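You operate a simulated robot arm through the tools that you are given. There is no shell and no other tool.

The job below is to be done with a simulated robot arm. You get a single attempt, and the scene is never put back.

## Task
Shut lane 1's air, centre its post, and open the air again.
Fine: air 1 lever; free the post's red lever, slide it to the centre mark, clamp it.
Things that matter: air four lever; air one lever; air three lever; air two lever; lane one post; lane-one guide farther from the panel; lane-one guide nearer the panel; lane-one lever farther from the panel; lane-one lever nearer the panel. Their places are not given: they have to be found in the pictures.

Only the result counts: the job must be done as asked and must still hold three seconds after the hand-in. Knocking over, shifting, dropping, spilling or breaking anything else fails it.

## Robot
A 6-joint arm with a fingered hand, fixed in place. Base frame: the origin is at the foot of the arm, x ahead of it, y to its left, z up. Lengths are in m, angles in rad, forces in N, time in s.
With the tool pointing down near the work surface it reaches from about 0.48 to 0.94 m from the base axis. Its first joint turns from -2.897 to 2.897 rad. Payload 5 kg.
Tool frame: the origin (TCP) lies between the finger pads and is the grasp point; the fingertips stand 0.043 m ahead of it; z points along the fingers, y is the line along which they close. The gripper opens to 0.144 m. The gripper's body begins 0.05 m behind the TCP. The gripper is a hand of 5 fingers: y runs from the thumb to the fingers, the wrist lies at [-0.021, -0.133, -0.233] in the tool frame, and closing takes about 1.5 s.
Orientation is told as [roll, pitch, yaw] about the base's x, y, z axes, in that order, counted from this pose: with the fingers straight down and the wrist toward the robot, the tool's x, y and z point along [0, 1, 0], [1, 0, 0] and [0, 0, -1] of the base frame.

## Interface
- The arm moves only by the tool servo_tool. Its argument "motion" is a list of rows, each a list of 7 numbers: the shift along the tool's x, y, z in m, then the turn, a rotation vector about the tool's x, y, z in rad, then the opening, from 0 (shut) to 1 (fully open). In form: [[x, y, z, rx, ry, rz, grip], ...]. A call has 1 to 20 rows; each row is the pose to reach, as a shift and turn from the pose commanded when the call began, along the tool's axes at that moment. A row lasts 0.2 s, in which the tool goes at most 0.05 m and 0.15 rad; a call with a longer step from one row to the next is refused whole, and so is a gripper value outside its range. Where a pose cannot be reached the arm comes as near as it can. A force on the tool above 40 N (or 10 N above the force at the start of the call, whichever is more), or a blocked arm, ends the call early, and 0.2 s more pass. Each finger travels about 0.072 m/s and halts on what it meets, pressing with about 22 N; the grip force reading is that of the motor and also rises with nothing between the fingers. The clock runs only during rows and for 0.2 s after the last one: add rows that repeat a pose to give the fingers time. The reply holds the time, the measured pose of the TCP, the force on the tool along the base axes, the opening and the grip force, in the units named above and with some noise, with the torque about the TCP (base axes, N m) and any sound that the robot's microphone picked up, and new pictures: "pictures" is both (left out), scene, wrist or none.
- Cameras (640 x 400 px; columns grow to the right, rows downward): "scene" is fixed at [0.0493, -0.6506, 1.7333]; the picture's right is [0.80, -0.60, 0.00], its down [-0.28, -0.37, -0.89] and it looks along [0.53, 0.71, -0.46] (base axes); focal length 370 px, centre (320, 200). "wrist" rides on the gripper at [0.086, -0.109, -0.168] in the tool frame; the picture's right is [-0.80, 0.28, -0.53], its down [-0.54, -0.73, 0.42] and it looks along [-0.27, 0.63, 0.73] (tool axes); focal length 275 px, centre (320, 200).
- lift_body(by): slides the trunk up (or, below 0, down) by that many m; the arm rides with it, the base frame stays. It gives what a move gives, with no picture.
- grasp_type(shape): the hand has 5 fingers and takes this shape, open, in about a second: jaw (thumb against the fingers, like two jaws); tri (thumb and two fingers); tip (a fingertip pinch); poke (one finger out to press); point (the index stretched); flat (the hand flat); cup (the hand cupped); fist (a fist). The gripper value then closes the fingers along that shape, each until it touches; the sizes above hold for jaw. It gives what a move gives, with no picture.
- pixel_to_xyz(camera, pixels): for up to 12 pixels [column, row] of the newest picture of that camera ("zoom" is the newest enlarged one), the place [x, y, z] in the base frame of the surface seen there, good to about 0.003 m. No time passes.
- enlarge(camera, box): a new picture of the part [left, top, right, bottom] of that camera's present view, enlarged. No time passes.
- sign_off(): hands the job in; it is judged then, once.

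Leave the gripper open and the arm clear of the work at the hand-in unless told otherwise.

The tools are called after "Emit:" as name(argument=value, ...) on one line, values as JSON. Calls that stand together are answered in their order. servo_tool: Moves the arm, as the interface text tells. Its arguments: {"type":"object","properties":{"motion":{"type":"array"},"pictures":{"type":"string","enum":["both","scene","wrist","none"]}},"required":["motion"]} The other tools are called the same way: lift_body (by) slides the trunk up or down; grasp_type (shape) gives the hand a shape; pixel_to_xyz (camera, pixels) gives the place of the surface under pixels of a picture; enlarge (camera, box) takes an enlarged picture of a part of a camera's view; sign_off () hands the job in.

At the start:

```text
time_s: 0.0
tcp_pos: [0.3657, -0.0725, 1.5223]
ee_rot: [0.001, 0.0, 0.001]
wrist_force: [0.6, 0.2, 0.1]
wrist_torque: [0.0, 0.03, 0.01]
opening: 0.1435
finger_force: 0.0
shape: jaw
trunk travel left (down, up): [-0.5, 0.09]
```

scene: 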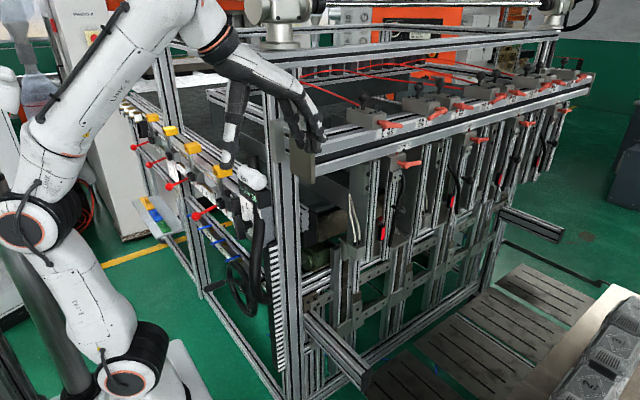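
wrist: 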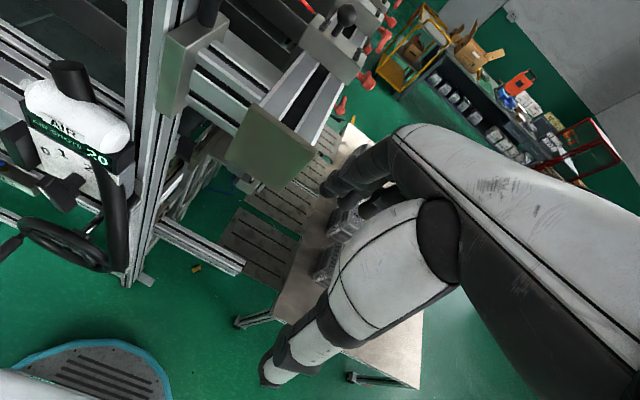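

I see a frame with a panel of red levers and yellow/blue parts at the left (columns 130-240, rows 110-220) and a row of red clamp levers at the top (columns 380-590, rows 60-170). I'll enlarge both regions before anything moves.

Emit:
enlarge(camera="scene", box=[110, 90, 270, 250])

Emit:
enlarge(camera="scene", box=[280, 60, 440, 260])

Emit:
enlarge(camera="scene", box=[420, 40, 610, 220])

Emit:
enlarge(camera="wrist", box=[0, 0, 400, 280])

```text
2.50 times, centred on (190, 170) of scene
```

zoom: 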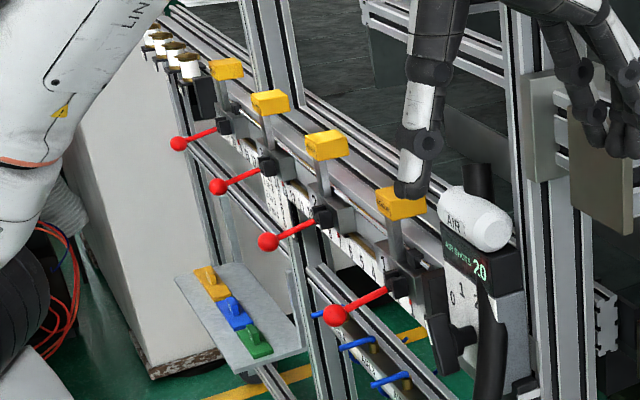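

```text
2.00 times, centred on (360, 160) of scene
```

zoom: 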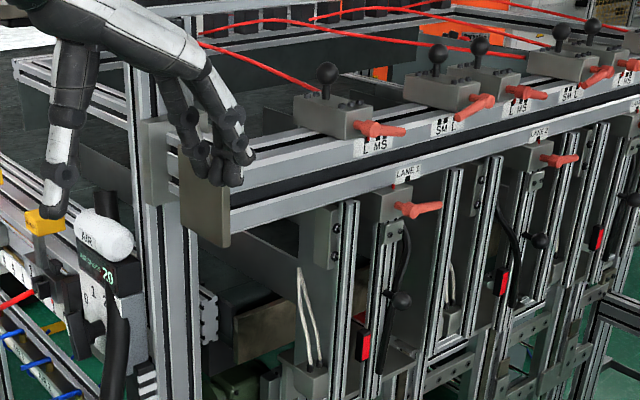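

```text
2.22 times, centred on (515, 130) of scene
```

zoom: 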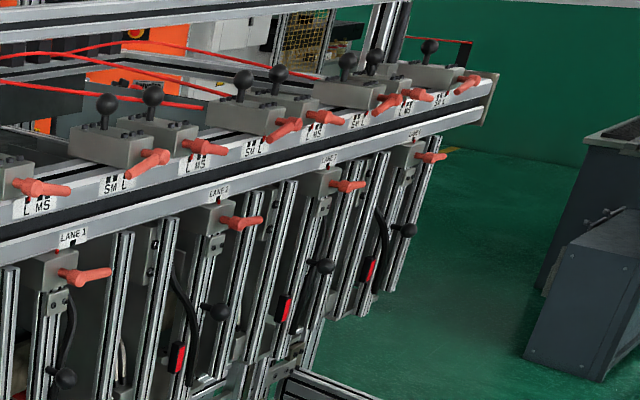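

```text
1.43 times, centred on (200, 140) of wrist
```

zoom: 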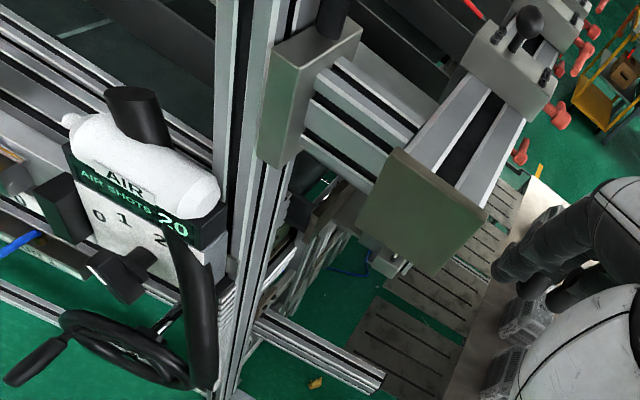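

Four yellow tabs and four red-ball levers sit on the panel, with blue levers below. I need to read the labels, so I'll enlarge further.

Emit:
enlarge(camera="scene", box=[180, 130, 260, 180])

Emit:
enlarge(camera="scene", box=[180, 170, 260, 220])

Emit:
enlarge(camera="scene", box=[120, 100, 200, 150])

Emit:
enlarge(camera="scene", box=[180, 220, 260, 270])

Emit:
enlarge(camera="scene", box=[370, 135, 450, 185])

Emit:
enlarge(camera="scene", box=[340, 85, 436, 145])

Emit:
enlarge(camera="scene", box=[340, 150, 436, 260])

```text
8.00 times, centred on (220, 155) of scene
```

zoom: 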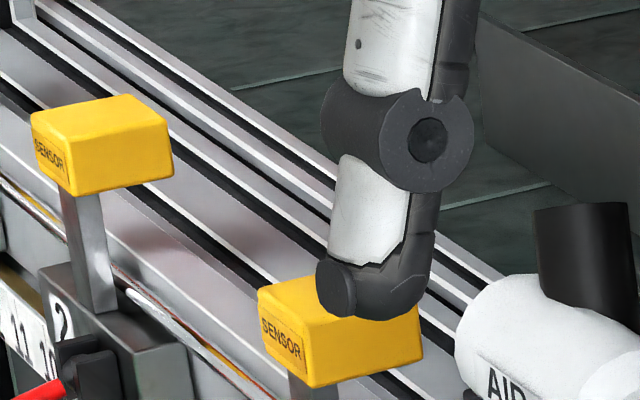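

```text
8.00 times, centred on (220, 195) of scene
```

zoom: 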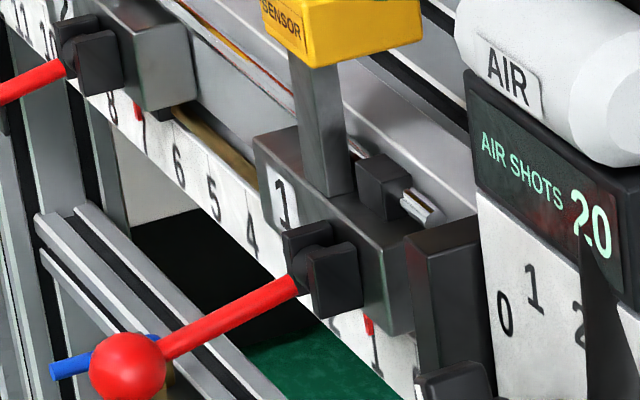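

```text
8.00 times, centred on (160, 125) of scene
```

zoom: 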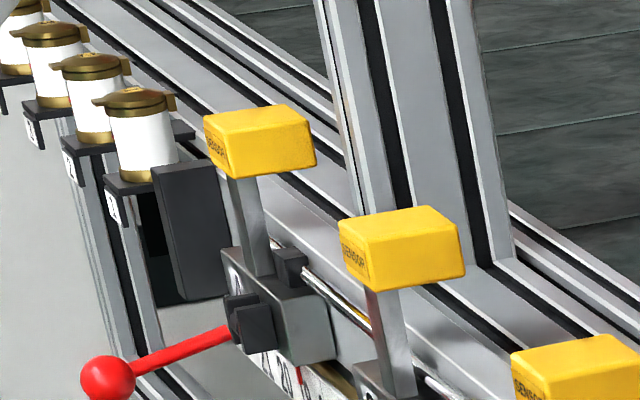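

```text
8.00 times, centred on (220, 245) of scene
```

zoom: 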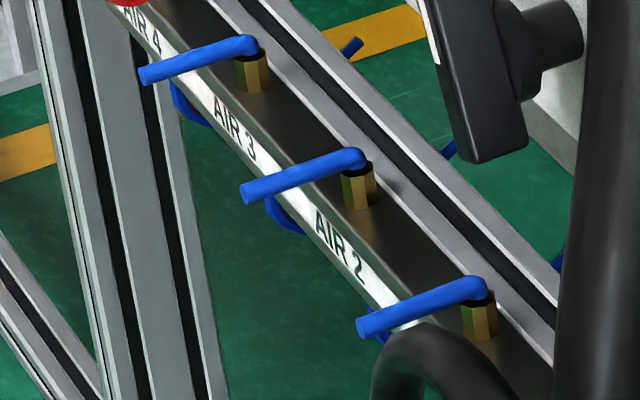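

```text
8.00 times, centred on (410, 160) of scene
```

zoom: 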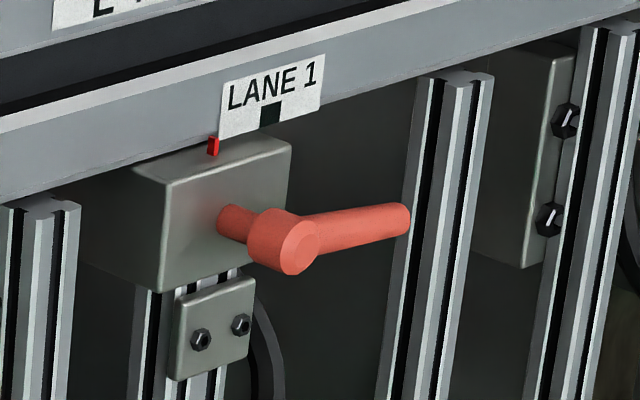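

```text
6.67 times, centred on (388, 115) of scene
```

zoom: 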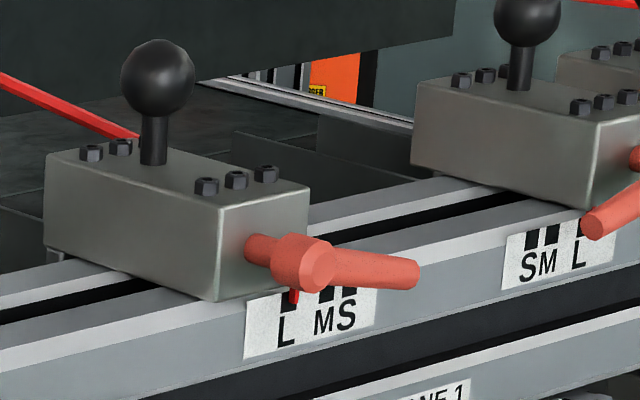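

```text
3.64 times, centred on (388, 205) of scene
```

zoom: 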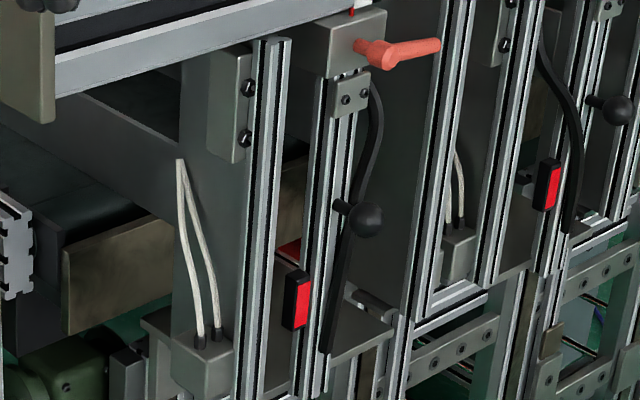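

The blue handles are the air valves: labels AIR 4, AIR 3 and AIR 2 read along the beam, and AIR 1 is hidden behind the hose near (236,265). The post block with the red lever sits below "LANE 1" at (400,165), with its red pointer left of the black mark. I'll get 3D places for these points.

Emit:
pixel_to_xyz(camera="scene", pixels=[[189.4, 215.6], [198, 218], [205, 227.5], [211.5, 224.5], [218, 241.5], [225, 238], [230, 258.5], [239, 253.5], [197.75, 223], [209, 236], [222.5, 250.6], [240, 262]])

Emit:
pixel_to_xyz(camera="scene", pixels=[[396.6, 153.3], [403.8, 149], [402, 165], [405, 166.5], [418, 163], [420, 162], [392, 168], [386, 158], [404, 155], [410, 147], [421, 145], [398, 172]])

Emit:
enlarge(camera="scene", box=[216, 225, 280, 265])

```text
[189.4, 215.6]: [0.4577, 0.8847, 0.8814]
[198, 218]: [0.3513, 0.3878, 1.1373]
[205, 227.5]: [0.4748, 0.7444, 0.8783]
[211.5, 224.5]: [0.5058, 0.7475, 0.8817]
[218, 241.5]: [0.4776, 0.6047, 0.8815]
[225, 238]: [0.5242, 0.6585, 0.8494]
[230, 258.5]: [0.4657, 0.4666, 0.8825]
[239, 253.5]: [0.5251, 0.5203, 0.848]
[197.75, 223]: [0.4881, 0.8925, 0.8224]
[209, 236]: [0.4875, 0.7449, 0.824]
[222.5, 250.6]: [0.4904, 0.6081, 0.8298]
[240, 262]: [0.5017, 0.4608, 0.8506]
```

```text
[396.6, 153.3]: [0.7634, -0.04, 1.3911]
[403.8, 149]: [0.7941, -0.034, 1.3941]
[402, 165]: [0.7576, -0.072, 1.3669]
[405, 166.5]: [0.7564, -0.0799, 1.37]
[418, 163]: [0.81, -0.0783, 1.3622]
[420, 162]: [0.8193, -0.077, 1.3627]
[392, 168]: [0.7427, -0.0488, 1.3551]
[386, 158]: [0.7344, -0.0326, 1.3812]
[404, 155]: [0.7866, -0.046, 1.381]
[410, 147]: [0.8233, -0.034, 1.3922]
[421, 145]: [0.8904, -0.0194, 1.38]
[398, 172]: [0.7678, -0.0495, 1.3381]
```

```text
10.00 times, centred on (248, 245) of scene
```

zoom: 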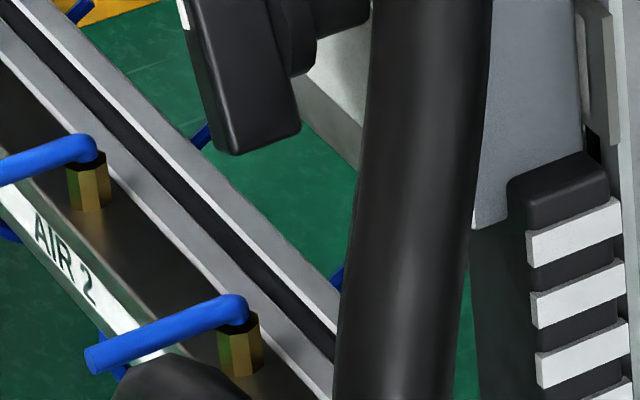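

The handle spacing puts AIR 1's handle tip near (0.466, 0.467, 0.88), seen at (230,258). The red-ball lever sits much higher and nearer, at about (0.35, 0.39, 1.14). I'll map the obstacles around that valve: hose, wheel, panel box, ruler and red levers.

Emit:
pixel_to_xyz(camera="scene", pixels=[[239, 255.5], [240, 259], [236, 256.5], [232, 258], [229.5, 259], [234, 264], [258, 240], [252, 275], [230, 275], [241, 235], [258, 215], [270, 200]])

Emit:
pixel_to_xyz(camera="scene", pixels=[[196, 214], [215, 206], [225, 200], [225, 210], [215, 215], [207, 200], [230, 165], [251, 178], [262, 190], [248, 205], [238, 222], [245, 150]])

Emit:
enlarge(camera="scene", box=[190, 180, 310, 300])

Emit:
enlarge(camera="wrist", box=[0, 50, 200, 300])

```text
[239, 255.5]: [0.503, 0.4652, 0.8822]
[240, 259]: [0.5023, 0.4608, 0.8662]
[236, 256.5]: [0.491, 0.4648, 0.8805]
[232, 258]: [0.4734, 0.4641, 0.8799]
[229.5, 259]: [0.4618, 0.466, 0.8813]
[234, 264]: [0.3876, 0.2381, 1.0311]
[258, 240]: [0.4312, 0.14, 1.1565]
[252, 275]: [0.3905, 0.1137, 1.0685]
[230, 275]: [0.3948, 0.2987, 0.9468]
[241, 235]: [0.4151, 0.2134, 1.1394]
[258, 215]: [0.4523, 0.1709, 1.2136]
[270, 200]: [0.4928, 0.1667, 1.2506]
```

```text
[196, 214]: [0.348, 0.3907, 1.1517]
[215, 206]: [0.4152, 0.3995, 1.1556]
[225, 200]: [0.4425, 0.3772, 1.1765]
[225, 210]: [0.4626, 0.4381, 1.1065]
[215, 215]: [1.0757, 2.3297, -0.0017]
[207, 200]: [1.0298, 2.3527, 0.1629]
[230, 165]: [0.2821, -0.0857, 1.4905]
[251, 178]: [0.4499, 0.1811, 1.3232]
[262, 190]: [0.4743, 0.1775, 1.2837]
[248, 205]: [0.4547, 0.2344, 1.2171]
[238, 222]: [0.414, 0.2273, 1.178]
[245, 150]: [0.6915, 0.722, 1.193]
```

```text
3.33 times, centred on (250, 240) of scene
```

zoom: 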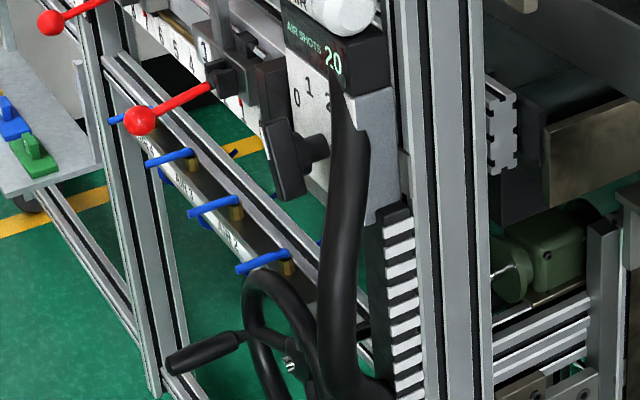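

```text
1.60 times, centred on (100, 175) of wrist
```

zoom: 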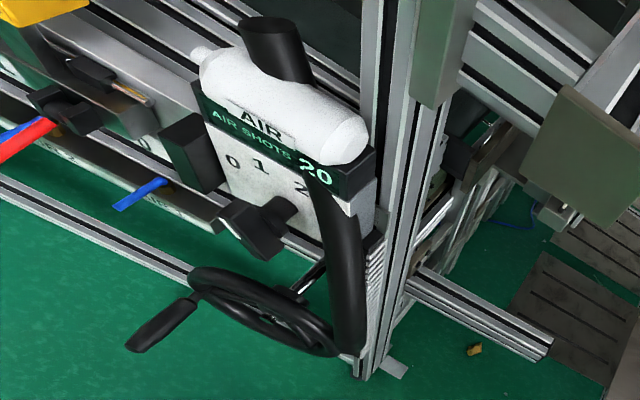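

The AIR 1 handle runs from its pivot near (0.505, 0.465, 0.88) to its tip near (0.46, 0.466, 0.88). The handwheel is at y below about 0.30 and the red levers are at z of about 1.15. Next I'll find the arm's own layout, the upright post near the valves, the other red balls and the wheel.

Emit:
pixel_to_xyz(camera="scene", pixels=[[130, 378], [85, 290], [30, 225], [110, 90], [200, 20], [230, 60], [250, 75], [192, 245], [200, 265], [170, 183], [152, 160], [134, 145]])

Emit:
pixel_to_xyz(camera="scene", pixels=[[205, 288], [218, 284], [228, 265], [236, 262], [245, 300], [262, 298], [222, 200], [195, 190], [205, 178], [140, 210], [165, 220], [210, 215]])

```text
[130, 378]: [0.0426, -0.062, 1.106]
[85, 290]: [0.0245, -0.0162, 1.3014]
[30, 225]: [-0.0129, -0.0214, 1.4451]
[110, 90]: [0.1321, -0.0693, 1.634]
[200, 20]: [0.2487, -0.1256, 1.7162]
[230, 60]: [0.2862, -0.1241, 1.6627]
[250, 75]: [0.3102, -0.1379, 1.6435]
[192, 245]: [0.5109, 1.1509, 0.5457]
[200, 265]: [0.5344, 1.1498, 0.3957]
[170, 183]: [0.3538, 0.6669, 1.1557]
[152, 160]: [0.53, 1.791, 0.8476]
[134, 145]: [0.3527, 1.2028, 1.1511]
```

```text
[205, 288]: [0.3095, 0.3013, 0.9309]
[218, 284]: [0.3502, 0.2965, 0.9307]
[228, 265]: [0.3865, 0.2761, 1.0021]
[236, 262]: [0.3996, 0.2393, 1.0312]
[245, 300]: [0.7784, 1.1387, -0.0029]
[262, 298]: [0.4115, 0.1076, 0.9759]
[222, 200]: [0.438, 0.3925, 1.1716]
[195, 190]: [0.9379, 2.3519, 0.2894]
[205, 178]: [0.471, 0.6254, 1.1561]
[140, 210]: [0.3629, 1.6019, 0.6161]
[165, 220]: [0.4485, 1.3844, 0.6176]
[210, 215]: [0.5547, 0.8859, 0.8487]
```

The arm's shoulder is near (0.02, -0.02, 1.1), the elbow near z 1.45 and the wrist near (0.24, -0.1, 1.72). Before choosing the hand shape I'll look at the fingers up close, and at the frame around the LANE 1 post.

Emit:
enlarge(camera="scene", box=[210, 50, 340, 190])

Emit:
pixel_to_xyz(camera="scene", pixels=[[302, 165], [305, 180], [312, 178], [280, 100], [279, 120], [350, 160], [345, 170], [290, 220], [275, 220], [300, 250], [320, 175], [450, 125]])

Emit:
pixel_to_xyz(camera="scene", pixels=[[386, 265], [388, 210], [391, 180], [372, 200], [353, 190], [341, 200], [370, 240], [368, 260], [400, 210], [420, 170], [413, 110], [400, 125]])

```text
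2.86 times, centred on (275, 120) of scene
```

zoom: 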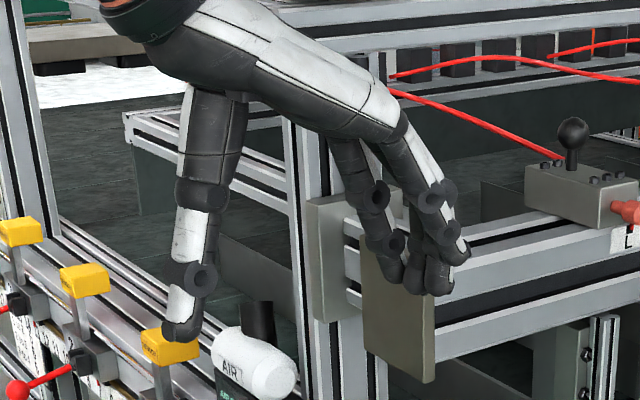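

```text
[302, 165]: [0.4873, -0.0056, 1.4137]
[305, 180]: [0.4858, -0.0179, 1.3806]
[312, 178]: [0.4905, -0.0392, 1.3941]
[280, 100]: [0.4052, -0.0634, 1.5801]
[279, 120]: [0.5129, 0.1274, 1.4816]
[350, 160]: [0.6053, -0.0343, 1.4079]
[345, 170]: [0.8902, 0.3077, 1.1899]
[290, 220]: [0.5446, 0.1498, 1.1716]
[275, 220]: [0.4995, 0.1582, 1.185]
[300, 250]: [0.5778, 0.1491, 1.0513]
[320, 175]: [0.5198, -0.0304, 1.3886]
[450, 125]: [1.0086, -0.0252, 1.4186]
```

```text
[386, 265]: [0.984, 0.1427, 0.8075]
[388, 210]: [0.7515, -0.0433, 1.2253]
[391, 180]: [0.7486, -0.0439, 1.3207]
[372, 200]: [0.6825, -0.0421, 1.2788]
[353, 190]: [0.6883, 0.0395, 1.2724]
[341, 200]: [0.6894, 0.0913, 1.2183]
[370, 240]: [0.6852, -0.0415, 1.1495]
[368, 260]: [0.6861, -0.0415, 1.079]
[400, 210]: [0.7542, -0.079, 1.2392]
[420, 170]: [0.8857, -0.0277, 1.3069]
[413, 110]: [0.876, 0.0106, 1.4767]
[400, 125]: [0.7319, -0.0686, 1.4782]
```

The hand is in jaw shape: thumb at (228,165), fingers at (310,140). The valve is at about (0.50, 0.465, 0.88), under the red levers at z 1.15, so I'll enter from the robot side. First I'll carry the hand high through free air to about (0.33, 0.40, 1.50), clear of the frame.

Emit:
servo_tool(motion=[[0.04, -0.004, -0.003, 0, 0, 0, 1], [0.08, -0.008, -0.003, 0, 0, 0, 1], [0.12, -0.012, 0, 0, 0, 0, 1], [0.16, -0.016, 0, 0, 0, 0, 1], [0.2, -0.02, 0, 0, 0, 0, 1], [0.24, -0.024, 0, 0, 0, 0, 1], [0.28, -0.028, 0, 0, 0, 0, 1], [0.32, -0.032, 0, 0, 0, 0, 1], [0.36, -0.036, 0.005, 0, 0, 0, 1], [0.4, -0.036, 0.01, 0, 0, 0, 1], [0.44, -0.036, 0.015, 0, 0, 0, 1], [0.47, -0.036, 0.02, 0, 0, 0, 1]], pictures="both")

```text
time_s: 2.6
tcp_pos: [0.3317, 0.3996, 1.5027]
ee_rot: [-0.002, 0.0, 0.0]
wrist_force: [0.7, 0.9, -0.1]
wrist_torque: [-0.06, 0.02, 0.01]
opening: 0.1439
finger_force: 0.1
shape: jaw
trunk travel left (down, up): [-0.5, 0.09]
```

scene: 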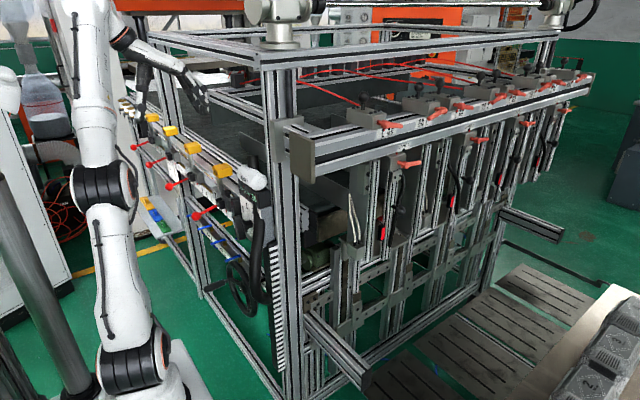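
wrist: 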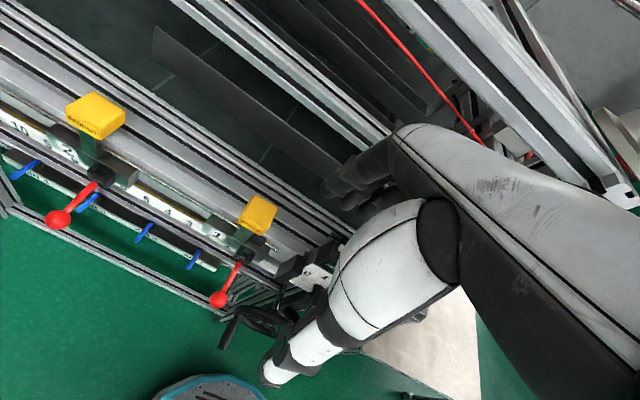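

The wrist camera now shows the valves from above: blue handles at (193,260), (143,232), (88,203) and (27,168), with red balls at (217,298) and (58,218). I'll zoom there and read the places.

Emit:
enlarge(camera="wrist", box=[120, 200, 280, 330])

Emit:
pixel_to_xyz(camera="wrist", pixels=[[189, 266], [193, 260], [197, 253], [137, 238], [147, 227], [217, 298], [240, 268], [200, 245], [215, 265], [260, 215], [240, 245], [290, 265]])

```text
3.08 times, centred on (200, 265) of wrist
```

zoom: 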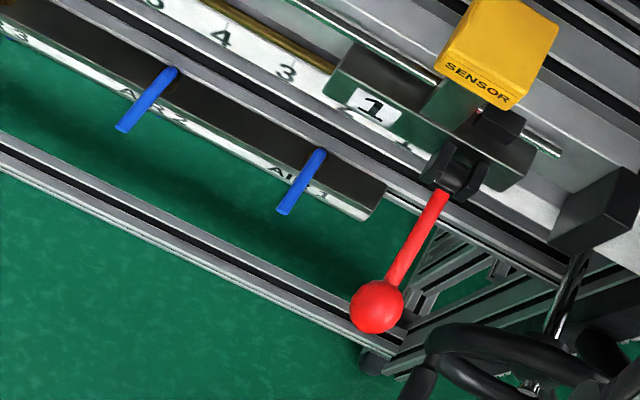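

```text
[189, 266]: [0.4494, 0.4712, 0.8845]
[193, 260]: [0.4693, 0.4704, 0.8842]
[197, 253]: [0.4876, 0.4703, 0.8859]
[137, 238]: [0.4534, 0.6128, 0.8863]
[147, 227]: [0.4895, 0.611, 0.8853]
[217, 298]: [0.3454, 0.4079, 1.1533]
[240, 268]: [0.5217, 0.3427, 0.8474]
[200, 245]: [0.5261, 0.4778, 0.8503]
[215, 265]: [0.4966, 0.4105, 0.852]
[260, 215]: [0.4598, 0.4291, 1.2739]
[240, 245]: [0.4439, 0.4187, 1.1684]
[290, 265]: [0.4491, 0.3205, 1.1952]
```

The label AIR 1 is confirmed. Its handle runs from a pivot near (0.505, 0.468) to a tip near (0.447, 0.471) at z 0.884, and it points toward the robot. In this free air I'll try the "poke" shape.

Emit:
grasp_type(shape="poke")

Emit:
enlarge(camera="scene", box=[90, 10, 250, 130])

Emit:
enlarge(camera="wrist", box=[200, 100, 500, 400])

```text
time_s: 3.5
tcp_pos: [0.3296, 0.3986, 1.5036]
ee_rot: [-0.001, 0.002, 0.0]
wrist_force: [0.4, 0.2, -0.7]
wrist_torque: [0.0, 0.02, -0.02]
opening: 0.0001
finger_force: 0.0
shape: poke
trunk travel left (down, up): [-0.5, 0.09]
```

```text
3.33 times, centred on (170, 70) of scene
```

zoom: 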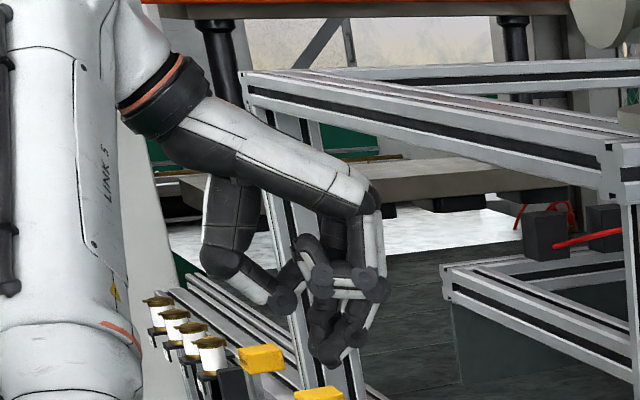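

```text
1.33 times, centred on (350, 250) of wrist
```

zoom: 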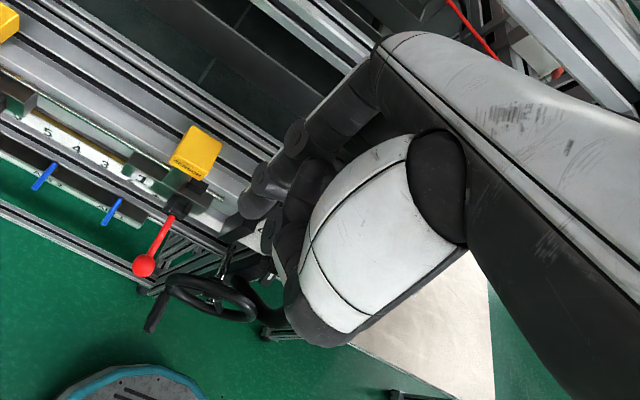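

In "poke" the index finger reaches down, with its tip at about (174,117) in the scene picture, and the others are curled. I'll find where the fingertip sits relative to the TCP.

Emit:
pixel_to_xyz(camera="scene", pixels=[[173, 118], [174, 115], [176, 110], [168, 107], [166, 113], [179, 98], [170, 98], [156, 100], [181, 96], [172, 104]])

Emit:
enlarge(camera="scene", box=[140, 60, 204, 124])

Emit:
enlarge(camera="wrist", box=[240, 150, 400, 290])

```text
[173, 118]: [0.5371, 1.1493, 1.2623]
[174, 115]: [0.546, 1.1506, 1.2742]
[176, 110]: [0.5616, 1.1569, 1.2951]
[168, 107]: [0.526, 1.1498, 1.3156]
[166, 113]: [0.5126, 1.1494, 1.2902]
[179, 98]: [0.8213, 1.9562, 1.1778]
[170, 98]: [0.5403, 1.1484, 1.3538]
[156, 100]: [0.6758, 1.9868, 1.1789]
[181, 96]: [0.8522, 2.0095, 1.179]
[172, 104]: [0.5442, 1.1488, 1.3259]
```

```text
6.25 times, centred on (172, 92) of scene
```

zoom: 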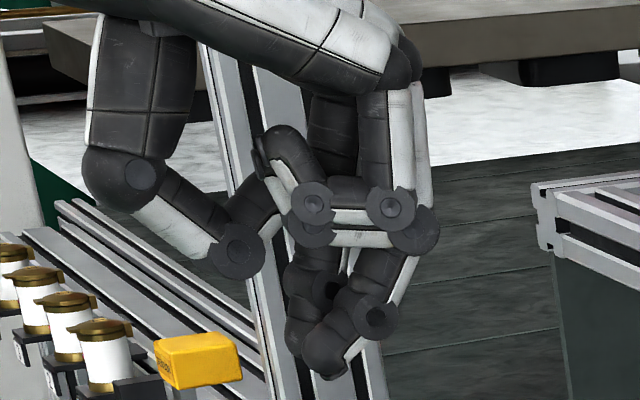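

```text
2.86 times, centred on (320, 220) of wrist
```

zoom: 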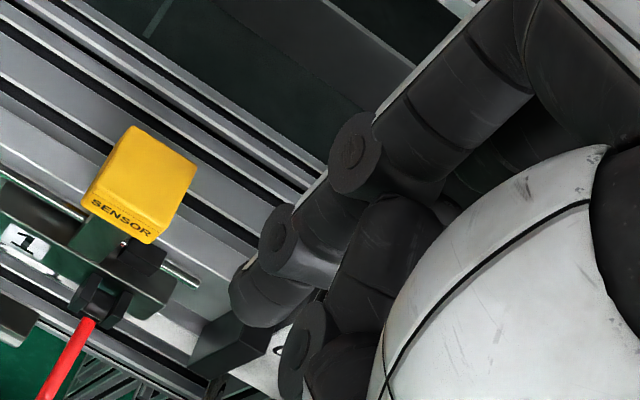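

The newest enlarged picture is the wrist zoom, with the fingertip near (255,300). I'll ask for places in it.

Emit:
pixel_to_xyz(camera="zoom", pixels=[[250, 300], [265, 285], [280, 245], [300, 225], [345, 165], [300, 340], [360, 160], [380, 240], [440, 110], [290, 300]])

Emit:
enlarge(camera="scene", box=[140, 60, 204, 124])

```text
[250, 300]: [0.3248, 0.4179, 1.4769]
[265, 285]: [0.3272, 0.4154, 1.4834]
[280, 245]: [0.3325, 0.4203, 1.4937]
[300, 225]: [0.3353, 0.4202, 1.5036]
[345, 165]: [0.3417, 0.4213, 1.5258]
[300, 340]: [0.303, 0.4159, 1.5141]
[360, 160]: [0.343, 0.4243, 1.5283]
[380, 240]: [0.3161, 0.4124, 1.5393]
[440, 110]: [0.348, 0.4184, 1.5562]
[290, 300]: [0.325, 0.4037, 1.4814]
```

```text
6.25 times, centred on (172, 92) of scene
```

zoom: 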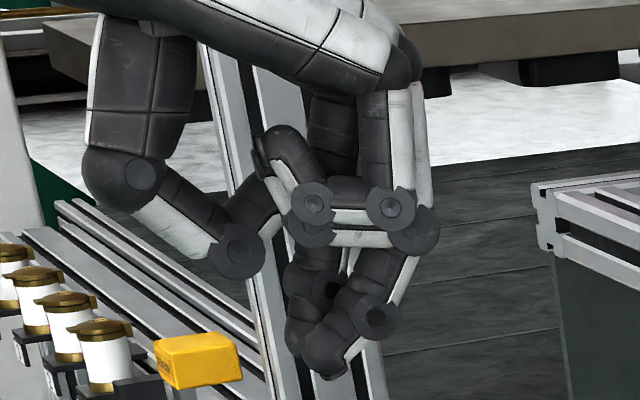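

Emit:
pixel_to_xyz(camera="zoom", pixels=[[325, 365], [300, 340], [340, 345], [325, 335], [375, 315], [415, 235], [310, 240], [240, 255], [300, 290], [380, 280], [395, 205], [335, 372]])

```text
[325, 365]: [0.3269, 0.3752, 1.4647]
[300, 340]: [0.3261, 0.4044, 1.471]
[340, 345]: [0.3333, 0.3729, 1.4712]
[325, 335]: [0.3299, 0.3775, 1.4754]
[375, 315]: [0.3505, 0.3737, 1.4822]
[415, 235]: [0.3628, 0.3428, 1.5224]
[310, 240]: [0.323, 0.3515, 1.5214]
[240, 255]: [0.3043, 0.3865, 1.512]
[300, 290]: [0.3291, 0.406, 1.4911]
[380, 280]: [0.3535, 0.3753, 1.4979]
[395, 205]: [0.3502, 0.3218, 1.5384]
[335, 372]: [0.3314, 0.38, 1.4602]
```

In "poke" two fingertips stand at the TCP axis, 0.043 m ahead, clear of the curled fingers. To stay off red ball 1 at (0.347, 0.40, 1.153), I'll pitch the tool forward by 0.7 rad. At the same time I'll move to y of about 0.53, in the gap between the red balls.

Emit:
servo_tool(motion=[[0.02, 0.0, 0.0, -0.1, 0, 0, 1], [0.04, 0.0, 0.0, -0.2, 0, 0, 1], [0.06, 0.0, 0.01, -0.3, 0, 0, 1], [0.08, 0.0, 0.02, -0.4, 0, 0, 1], [0.1, 0.0, 0.03, -0.5, 0, 0, 1], [0.12, 0.0, 0.04, -0.6, 0, 0, 1], [0.135, 0.0, 0.05, -0.7, 0, 0, 1], [0.135, 0.0, 0.05, -0.7, 0, 0, 1]], pictures="both")

```text
time_s: 5.3
tcp_pos: [0.3289, 0.5332, 1.4516]
ee_rot: [0.0, -0.701, 0.0]
wrist_force: [-0.2, -0.4, 0.1]
wrist_torque: [-0.01, -0.01, -0.01]
opening: 0.0
finger_force: 0.1
shape: poke
trunk travel left (down, up): [-0.5, 0.09]
```

scene: 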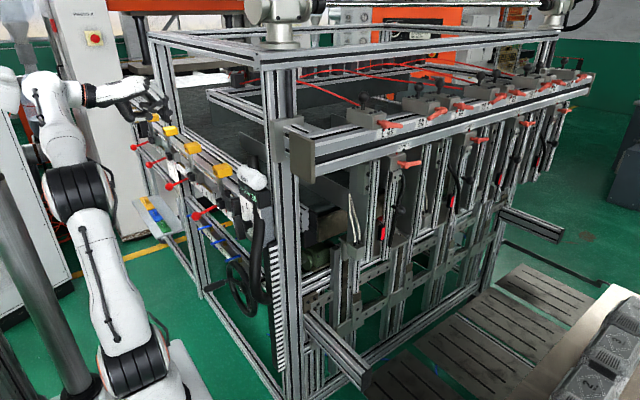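
wrist: 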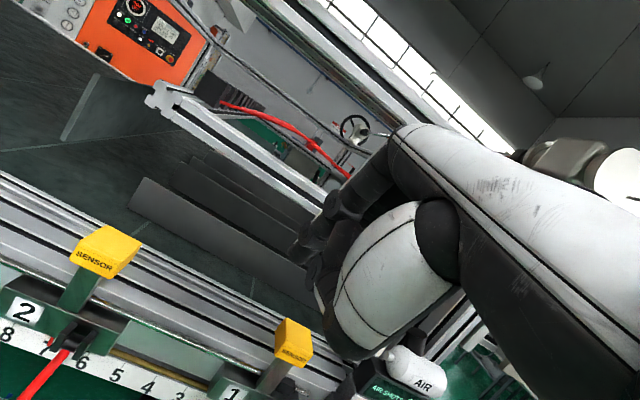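

The pose was reached with pitch -0.70 and no contact. I'll shift to y of about 0.555 to centre in the gap between the red balls, then slide the trunk down in stages, since that lowers the whole arm without changing its shape.

Emit:
servo_tool(motion=[[0.01, 0, 0, 0, 0, 0, 1], [0.022, 0, 0, 0, 0, 0, 1], [0.022, 0, 0, 0, 0, 0, 1]], pictures="none")

Emit:
lift_body(by=-0.15)

Emit:
enlarge(camera="scene", box=[60, 60, 260, 260])

Emit:
enlarge(camera="wrist", box=[0, 0, 640, 400])

```text
time_s: 6.1
tcp_pos: [0.3297, 0.5545, 1.4513]
ee_rot: [0.0, -0.699, -0.001]
wrist_force: [0.2, 0.2, -0.3]
wrist_torque: [-0.02, 0.04, 0.04]
opening: 0.0
finger_force: 0.1
shape: poke
trunk travel left (down, up): [-0.5, 0.09]
```

```text
time_s: 7.8
tcp_pos: [0.3298, 0.5539, 1.3023]
ee_rot: [0.0, -0.699, -0.002]
wrist_force: [-0.7, 0.5, -0.7]
wrist_torque: [-0.02, 0.02, -0.01]
opening: 0.0
finger_force: 0.0
shape: poke
trunk travel left (down, up): [-0.35, 0.24]
```

```text
2.00 times, centred on (160, 160) of scene
```

zoom: 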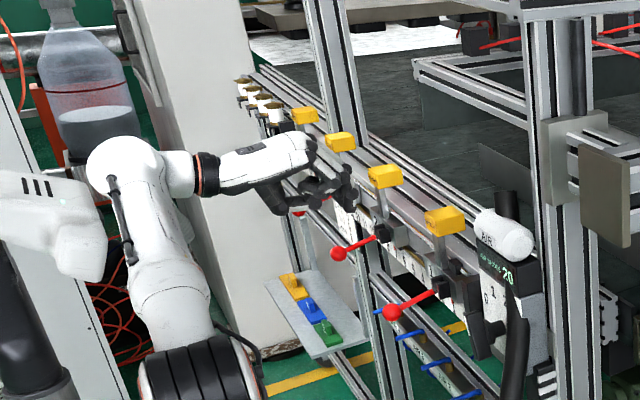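

```text
1.00 times, centred on (320, 200) of wrist (not enlarged: the box is as wide or as high as the picture)
```

zoom: 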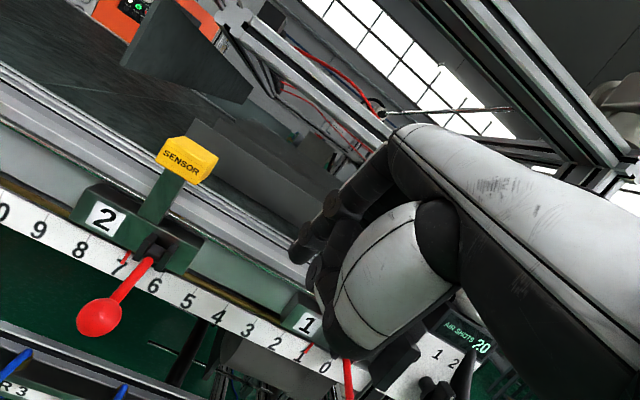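

The hand sits at z 1.30, between red ball 2 (wrist picture (100,315)) and red lever 1 (wrist picture (348,375)). The space below still looks free, so I'll lower another 0.12 and check again.

Emit:
lift_body(by=-0.12)

Emit:
enlarge(camera="scene", box=[100, 100, 260, 260])

Emit:
enlarge(camera="wrist", box=[0, 0, 640, 400])

```text
time_s: 9.3
tcp_pos: [0.3296, 0.5558, 1.1818]
ee_rot: [0.001, -0.701, -0.001]
wrist_force: [-0.3, 0.9, 0.0]
wrist_torque: [0.03, 0.0, -0.01]
opening: 0.0
finger_force: 0.1
shape: poke
trunk travel left (down, up): [-0.23, 0.36]
```

```text
2.50 times, centred on (180, 180) of scene
```

zoom: 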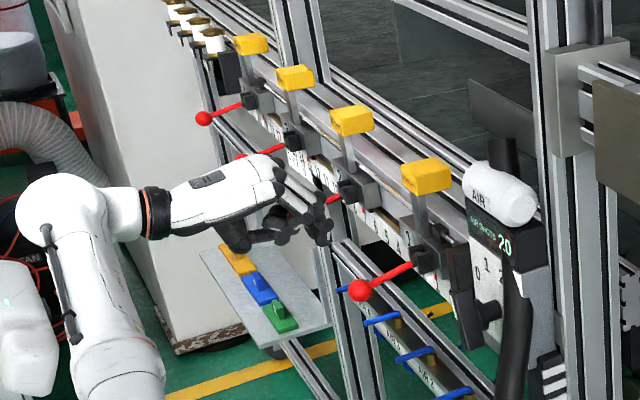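

```text
1.00 times, centred on (320, 200) of wrist (not enlarged: the box is as wide or as high as the picture)
```

zoom: 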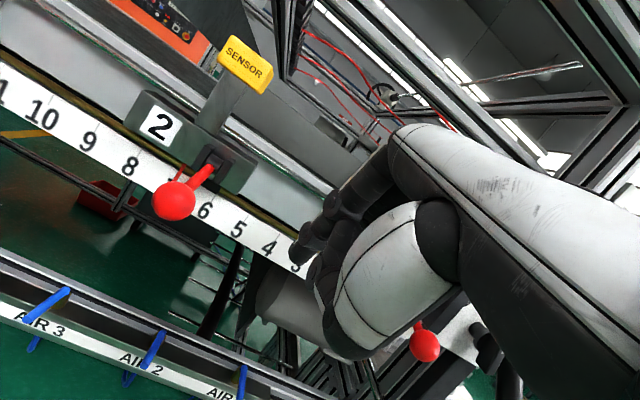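

The hand is now between ball 2 (wrist picture (172,200)) and ball 1 (wrist picture (425,340)), with clear gaps on both sides. I'll lower another 0.2 to bring the hand under the balls.

Emit:
lift_body(by=-0.2)

Emit:
enlarge(camera="scene", box=[120, 140, 280, 300])

Emit:
enlarge(camera="wrist", box=[0, 0, 640, 400])

```text
time_s: 11.5
tcp_pos: [0.3288, 0.5543, 0.9815]
ee_rot: [0.0, -0.7, 0.001]
wrist_force: [0.4, 0.0, 0.5]
wrist_torque: [-0.02, 0.04, 0.02]
opening: 0.0001
finger_force: 0.1
shape: poke
trunk travel left (down, up): [-0.03, 0.56]
```

```text
2.50 times, centred on (200, 220) of scene
```

zoom: 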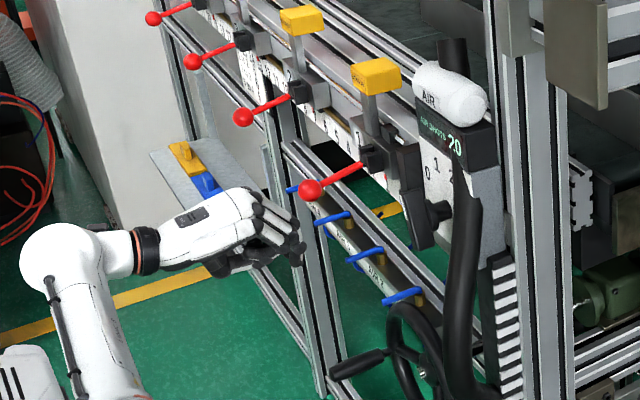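

```text
1.00 times, centred on (320, 200) of wrist (not enlarged: the box is as wide or as high as the picture)
```

zoom: 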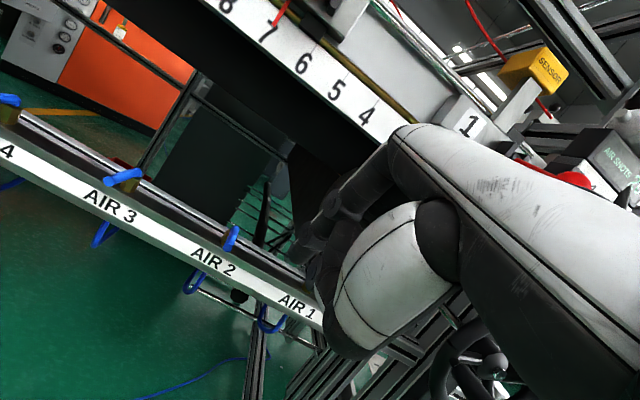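

The labels AIR 3, AIR 2 and AIR 1 are readable at (110,205), (213,262) and (298,305). The hand is below the red balls and clear. I'll move sideways and down to a spot in front of AIR 1, on the handle's right (-y) side and still short of it.

Emit:
servo_tool(motion=[[-0.015, -0.009, 0.016, 0, 0, 0, 1], [-0.04, -0.0198, 0.0421, 0, 0, 0, 1], [-0.07, -0.0198, 0.0421, 0, 0, 0, 1], [-0.1, -0.0198, 0.0421, 0, 0, 0, 1], [-0.125, -0.0198, 0.0421, 0, 0, 0, 1], [-0.125, -0.0198, 0.0421, 0, 0, 0, 1]], pictures="both")

Emit:
enlarge(camera="scene", box=[160, 180, 280, 300])

```text
time_s: 12.9
tcp_pos: [0.3417, 0.4303, 0.9382]
ee_rot: [0.0, -0.702, -0.002]
wrist_force: [-0.4, -0.6, -0.1]
wrist_torque: [0.02, 0.01, -0.03]
opening: 0.0
finger_force: 0.0
shape: poke
trunk travel left (down, up): [-0.03, 0.56]
```

scene: 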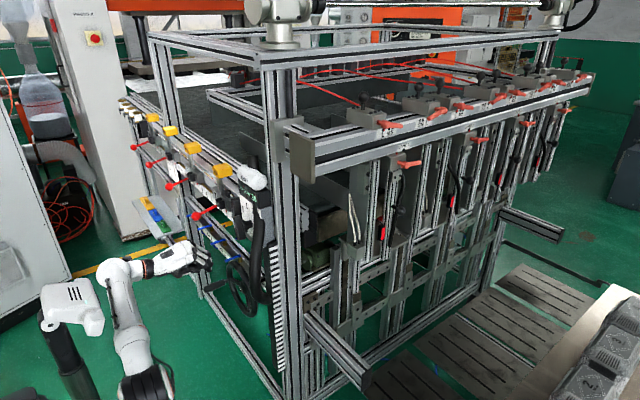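
wrist: 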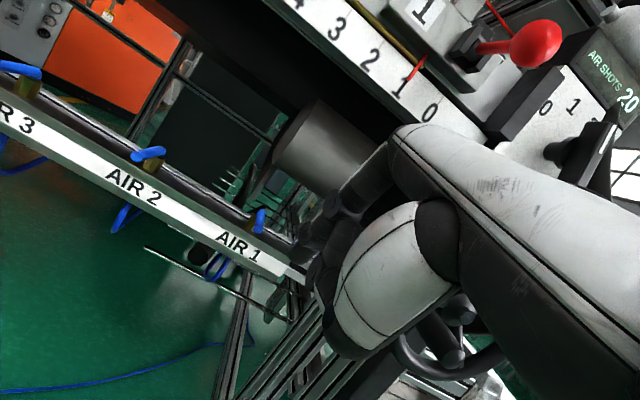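

```text
3.33 times, centred on (220, 240) of scene
```

zoom: 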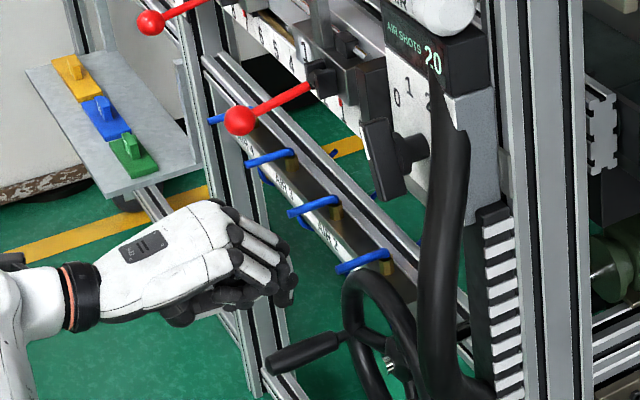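

AIR 1's handle is at (258,220) in the wrist picture, just left of the index finger. Before moving forward I'll check the hand's right edge against the wheel and its crank.

Emit:
pixel_to_xyz(camera="zoom", pixels=[[290, 297], [262, 292], [245, 270], [180, 318], [285, 355], [340, 343], [350, 285], [370, 270], [347, 320], [345, 265], [380, 262], [362, 260]])

Emit:
pixel_to_xyz(camera="wrist", pixels=[[258, 213], [260, 228], [255, 221], [250, 233], [310, 240], [325, 225], [345, 205], [400, 345], [430, 360], [455, 350], [415, 340], [480, 360]])

```text
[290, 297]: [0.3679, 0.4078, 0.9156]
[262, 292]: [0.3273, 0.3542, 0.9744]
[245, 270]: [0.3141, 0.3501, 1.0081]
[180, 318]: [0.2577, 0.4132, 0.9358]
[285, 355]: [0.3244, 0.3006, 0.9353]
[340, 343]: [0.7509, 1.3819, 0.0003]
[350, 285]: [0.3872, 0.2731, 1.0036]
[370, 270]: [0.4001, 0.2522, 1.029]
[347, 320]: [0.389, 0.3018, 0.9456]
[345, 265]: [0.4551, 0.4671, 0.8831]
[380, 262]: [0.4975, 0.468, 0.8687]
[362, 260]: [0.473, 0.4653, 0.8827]
```

```text
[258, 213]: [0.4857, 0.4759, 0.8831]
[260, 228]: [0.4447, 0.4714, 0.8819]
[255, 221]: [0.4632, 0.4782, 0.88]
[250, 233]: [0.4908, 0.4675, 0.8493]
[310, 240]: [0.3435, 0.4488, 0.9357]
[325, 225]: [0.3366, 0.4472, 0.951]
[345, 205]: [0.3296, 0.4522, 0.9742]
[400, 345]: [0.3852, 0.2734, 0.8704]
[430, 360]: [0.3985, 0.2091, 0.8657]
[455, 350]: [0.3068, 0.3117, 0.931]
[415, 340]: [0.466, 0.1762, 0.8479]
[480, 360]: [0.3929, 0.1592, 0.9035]
```

The hand's right edge is at y of about 0.350. The wheel and crank edge is at about 0.31-0.325, so roughly 3 cm is free. The handle centre is at y of about 0.471, z 0.882. I'll move forward and down beside the handle's right side, ending about 1 cm short of touching.

Emit:
servo_tool(motion=[[0, 0.01, 0.02, 0, 0, 0, 1], [0, 0.021, 0.04, 0, 0, 0, 1], [0, 0.032, 0.06, 0, 0, 0, 1], [0, 0.043, 0.08, 0, 0, 0, 1], [0, 0.0557, 0.1031, 0, 0, 0, 1], [0, 0.0557, 0.1031, 0, 0, 0, 1]], pictures="both")

Emit:
enlarge(camera="scene", box=[190, 210, 270, 290])

Emit:
enlarge(camera="wrist", box=[220, 150, 380, 290])

```text
time_s: 14.3
tcp_pos: [0.4513, 0.4292, 0.8944]
ee_rot: [0.002, -0.699, 0.0]
wrist_force: [-0.9, 0.0, -0.4]
wrist_torque: [-0.01, -0.03, 0.01]
opening: 0.0002
finger_force: 0.1
shape: poke
trunk travel left (down, up): [-0.03, 0.56]
```

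scene: 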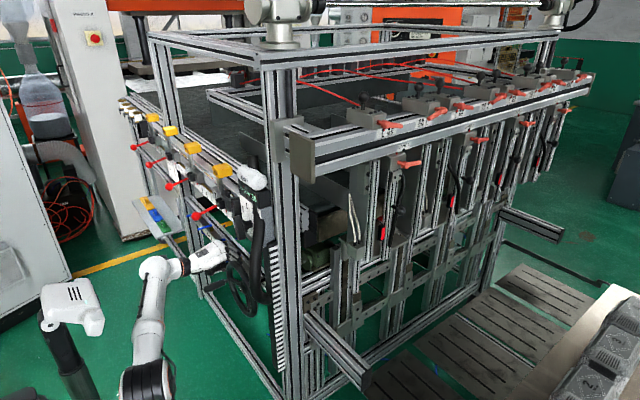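
wrist: 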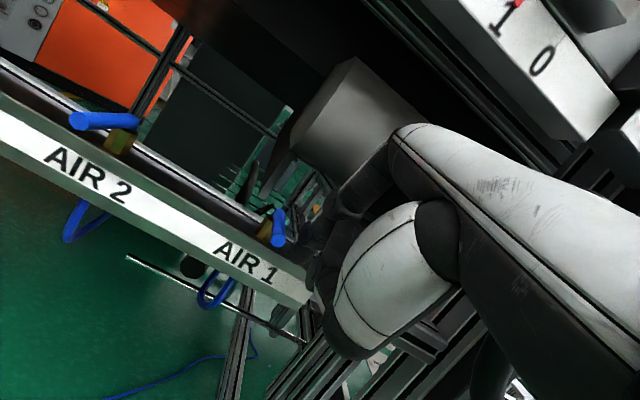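

```text
5.00 times, centred on (230, 250) of scene
```

zoom: 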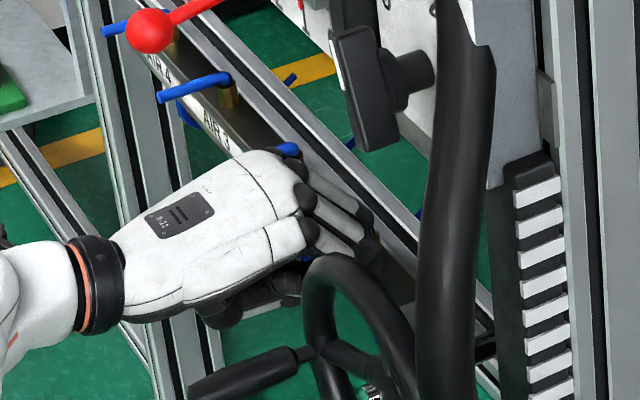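

```text
2.86 times, centred on (300, 220) of wrist
```

zoom: 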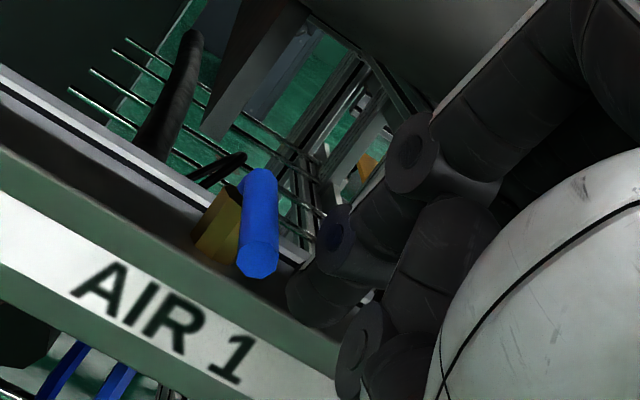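

The finger is directly right of the blue handle with a small gap (wrist zoom: handle (260,220), finger (320,280)). I'll now push gently to +y by 3 cm, watching the force.

Emit:
servo_tool(motion=[[0.006, 0, 0, 0, 0, 0, 1], [0.012, 0, 0, 0, 0, 0, 1], [0.018, 0, 0, 0, 0, 0, 1], [0.024, 0, 0, 0, 0, 0, 1], [0.03, 0, 0, 0, 0, 0, 1]], pictures="both")

Emit:
enlarge(camera="wrist", box=[220, 150, 380, 290])

```text
time_s: 15.4
tcp_pos: [0.4534, 0.4452, 0.8945]
ee_rot: [0.002, -0.698, -0.019]
wrist_force: [-0.8, -33.8, 1.4]
wrist_torque: [-0.49, 0.0, -0.47]
opening: 0.0
finger_force: 0.1
shape: poke
trunk travel left (down, up): [-0.03, 0.56]
stopped in row 5: the force on the tool passed its limit at 46 N (the readings are from after the stop); the commanded pose is now the measured one
```

scene: 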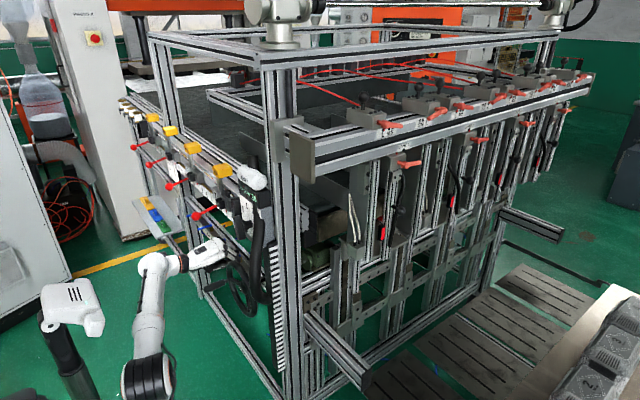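
wrist: 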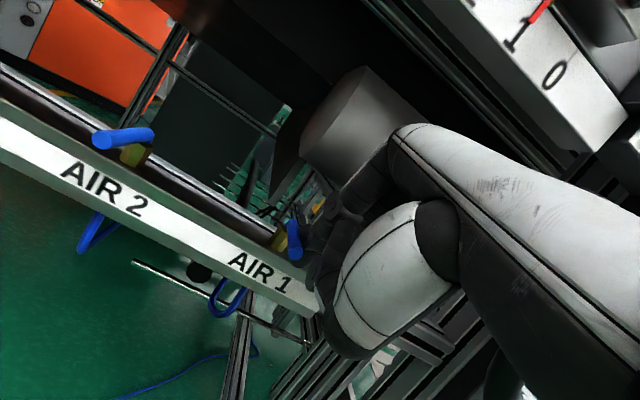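

```text
2.86 times, centred on (300, 220) of wrist
```

zoom: 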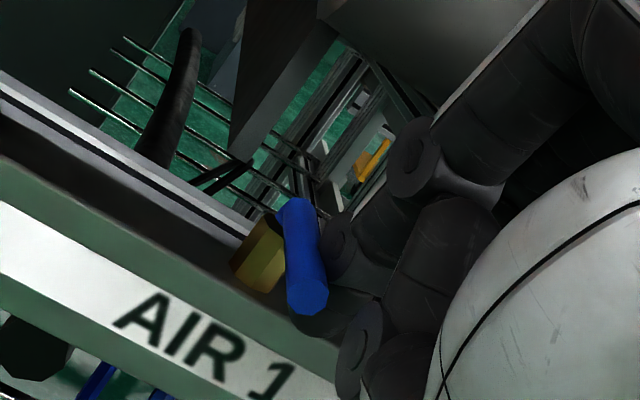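

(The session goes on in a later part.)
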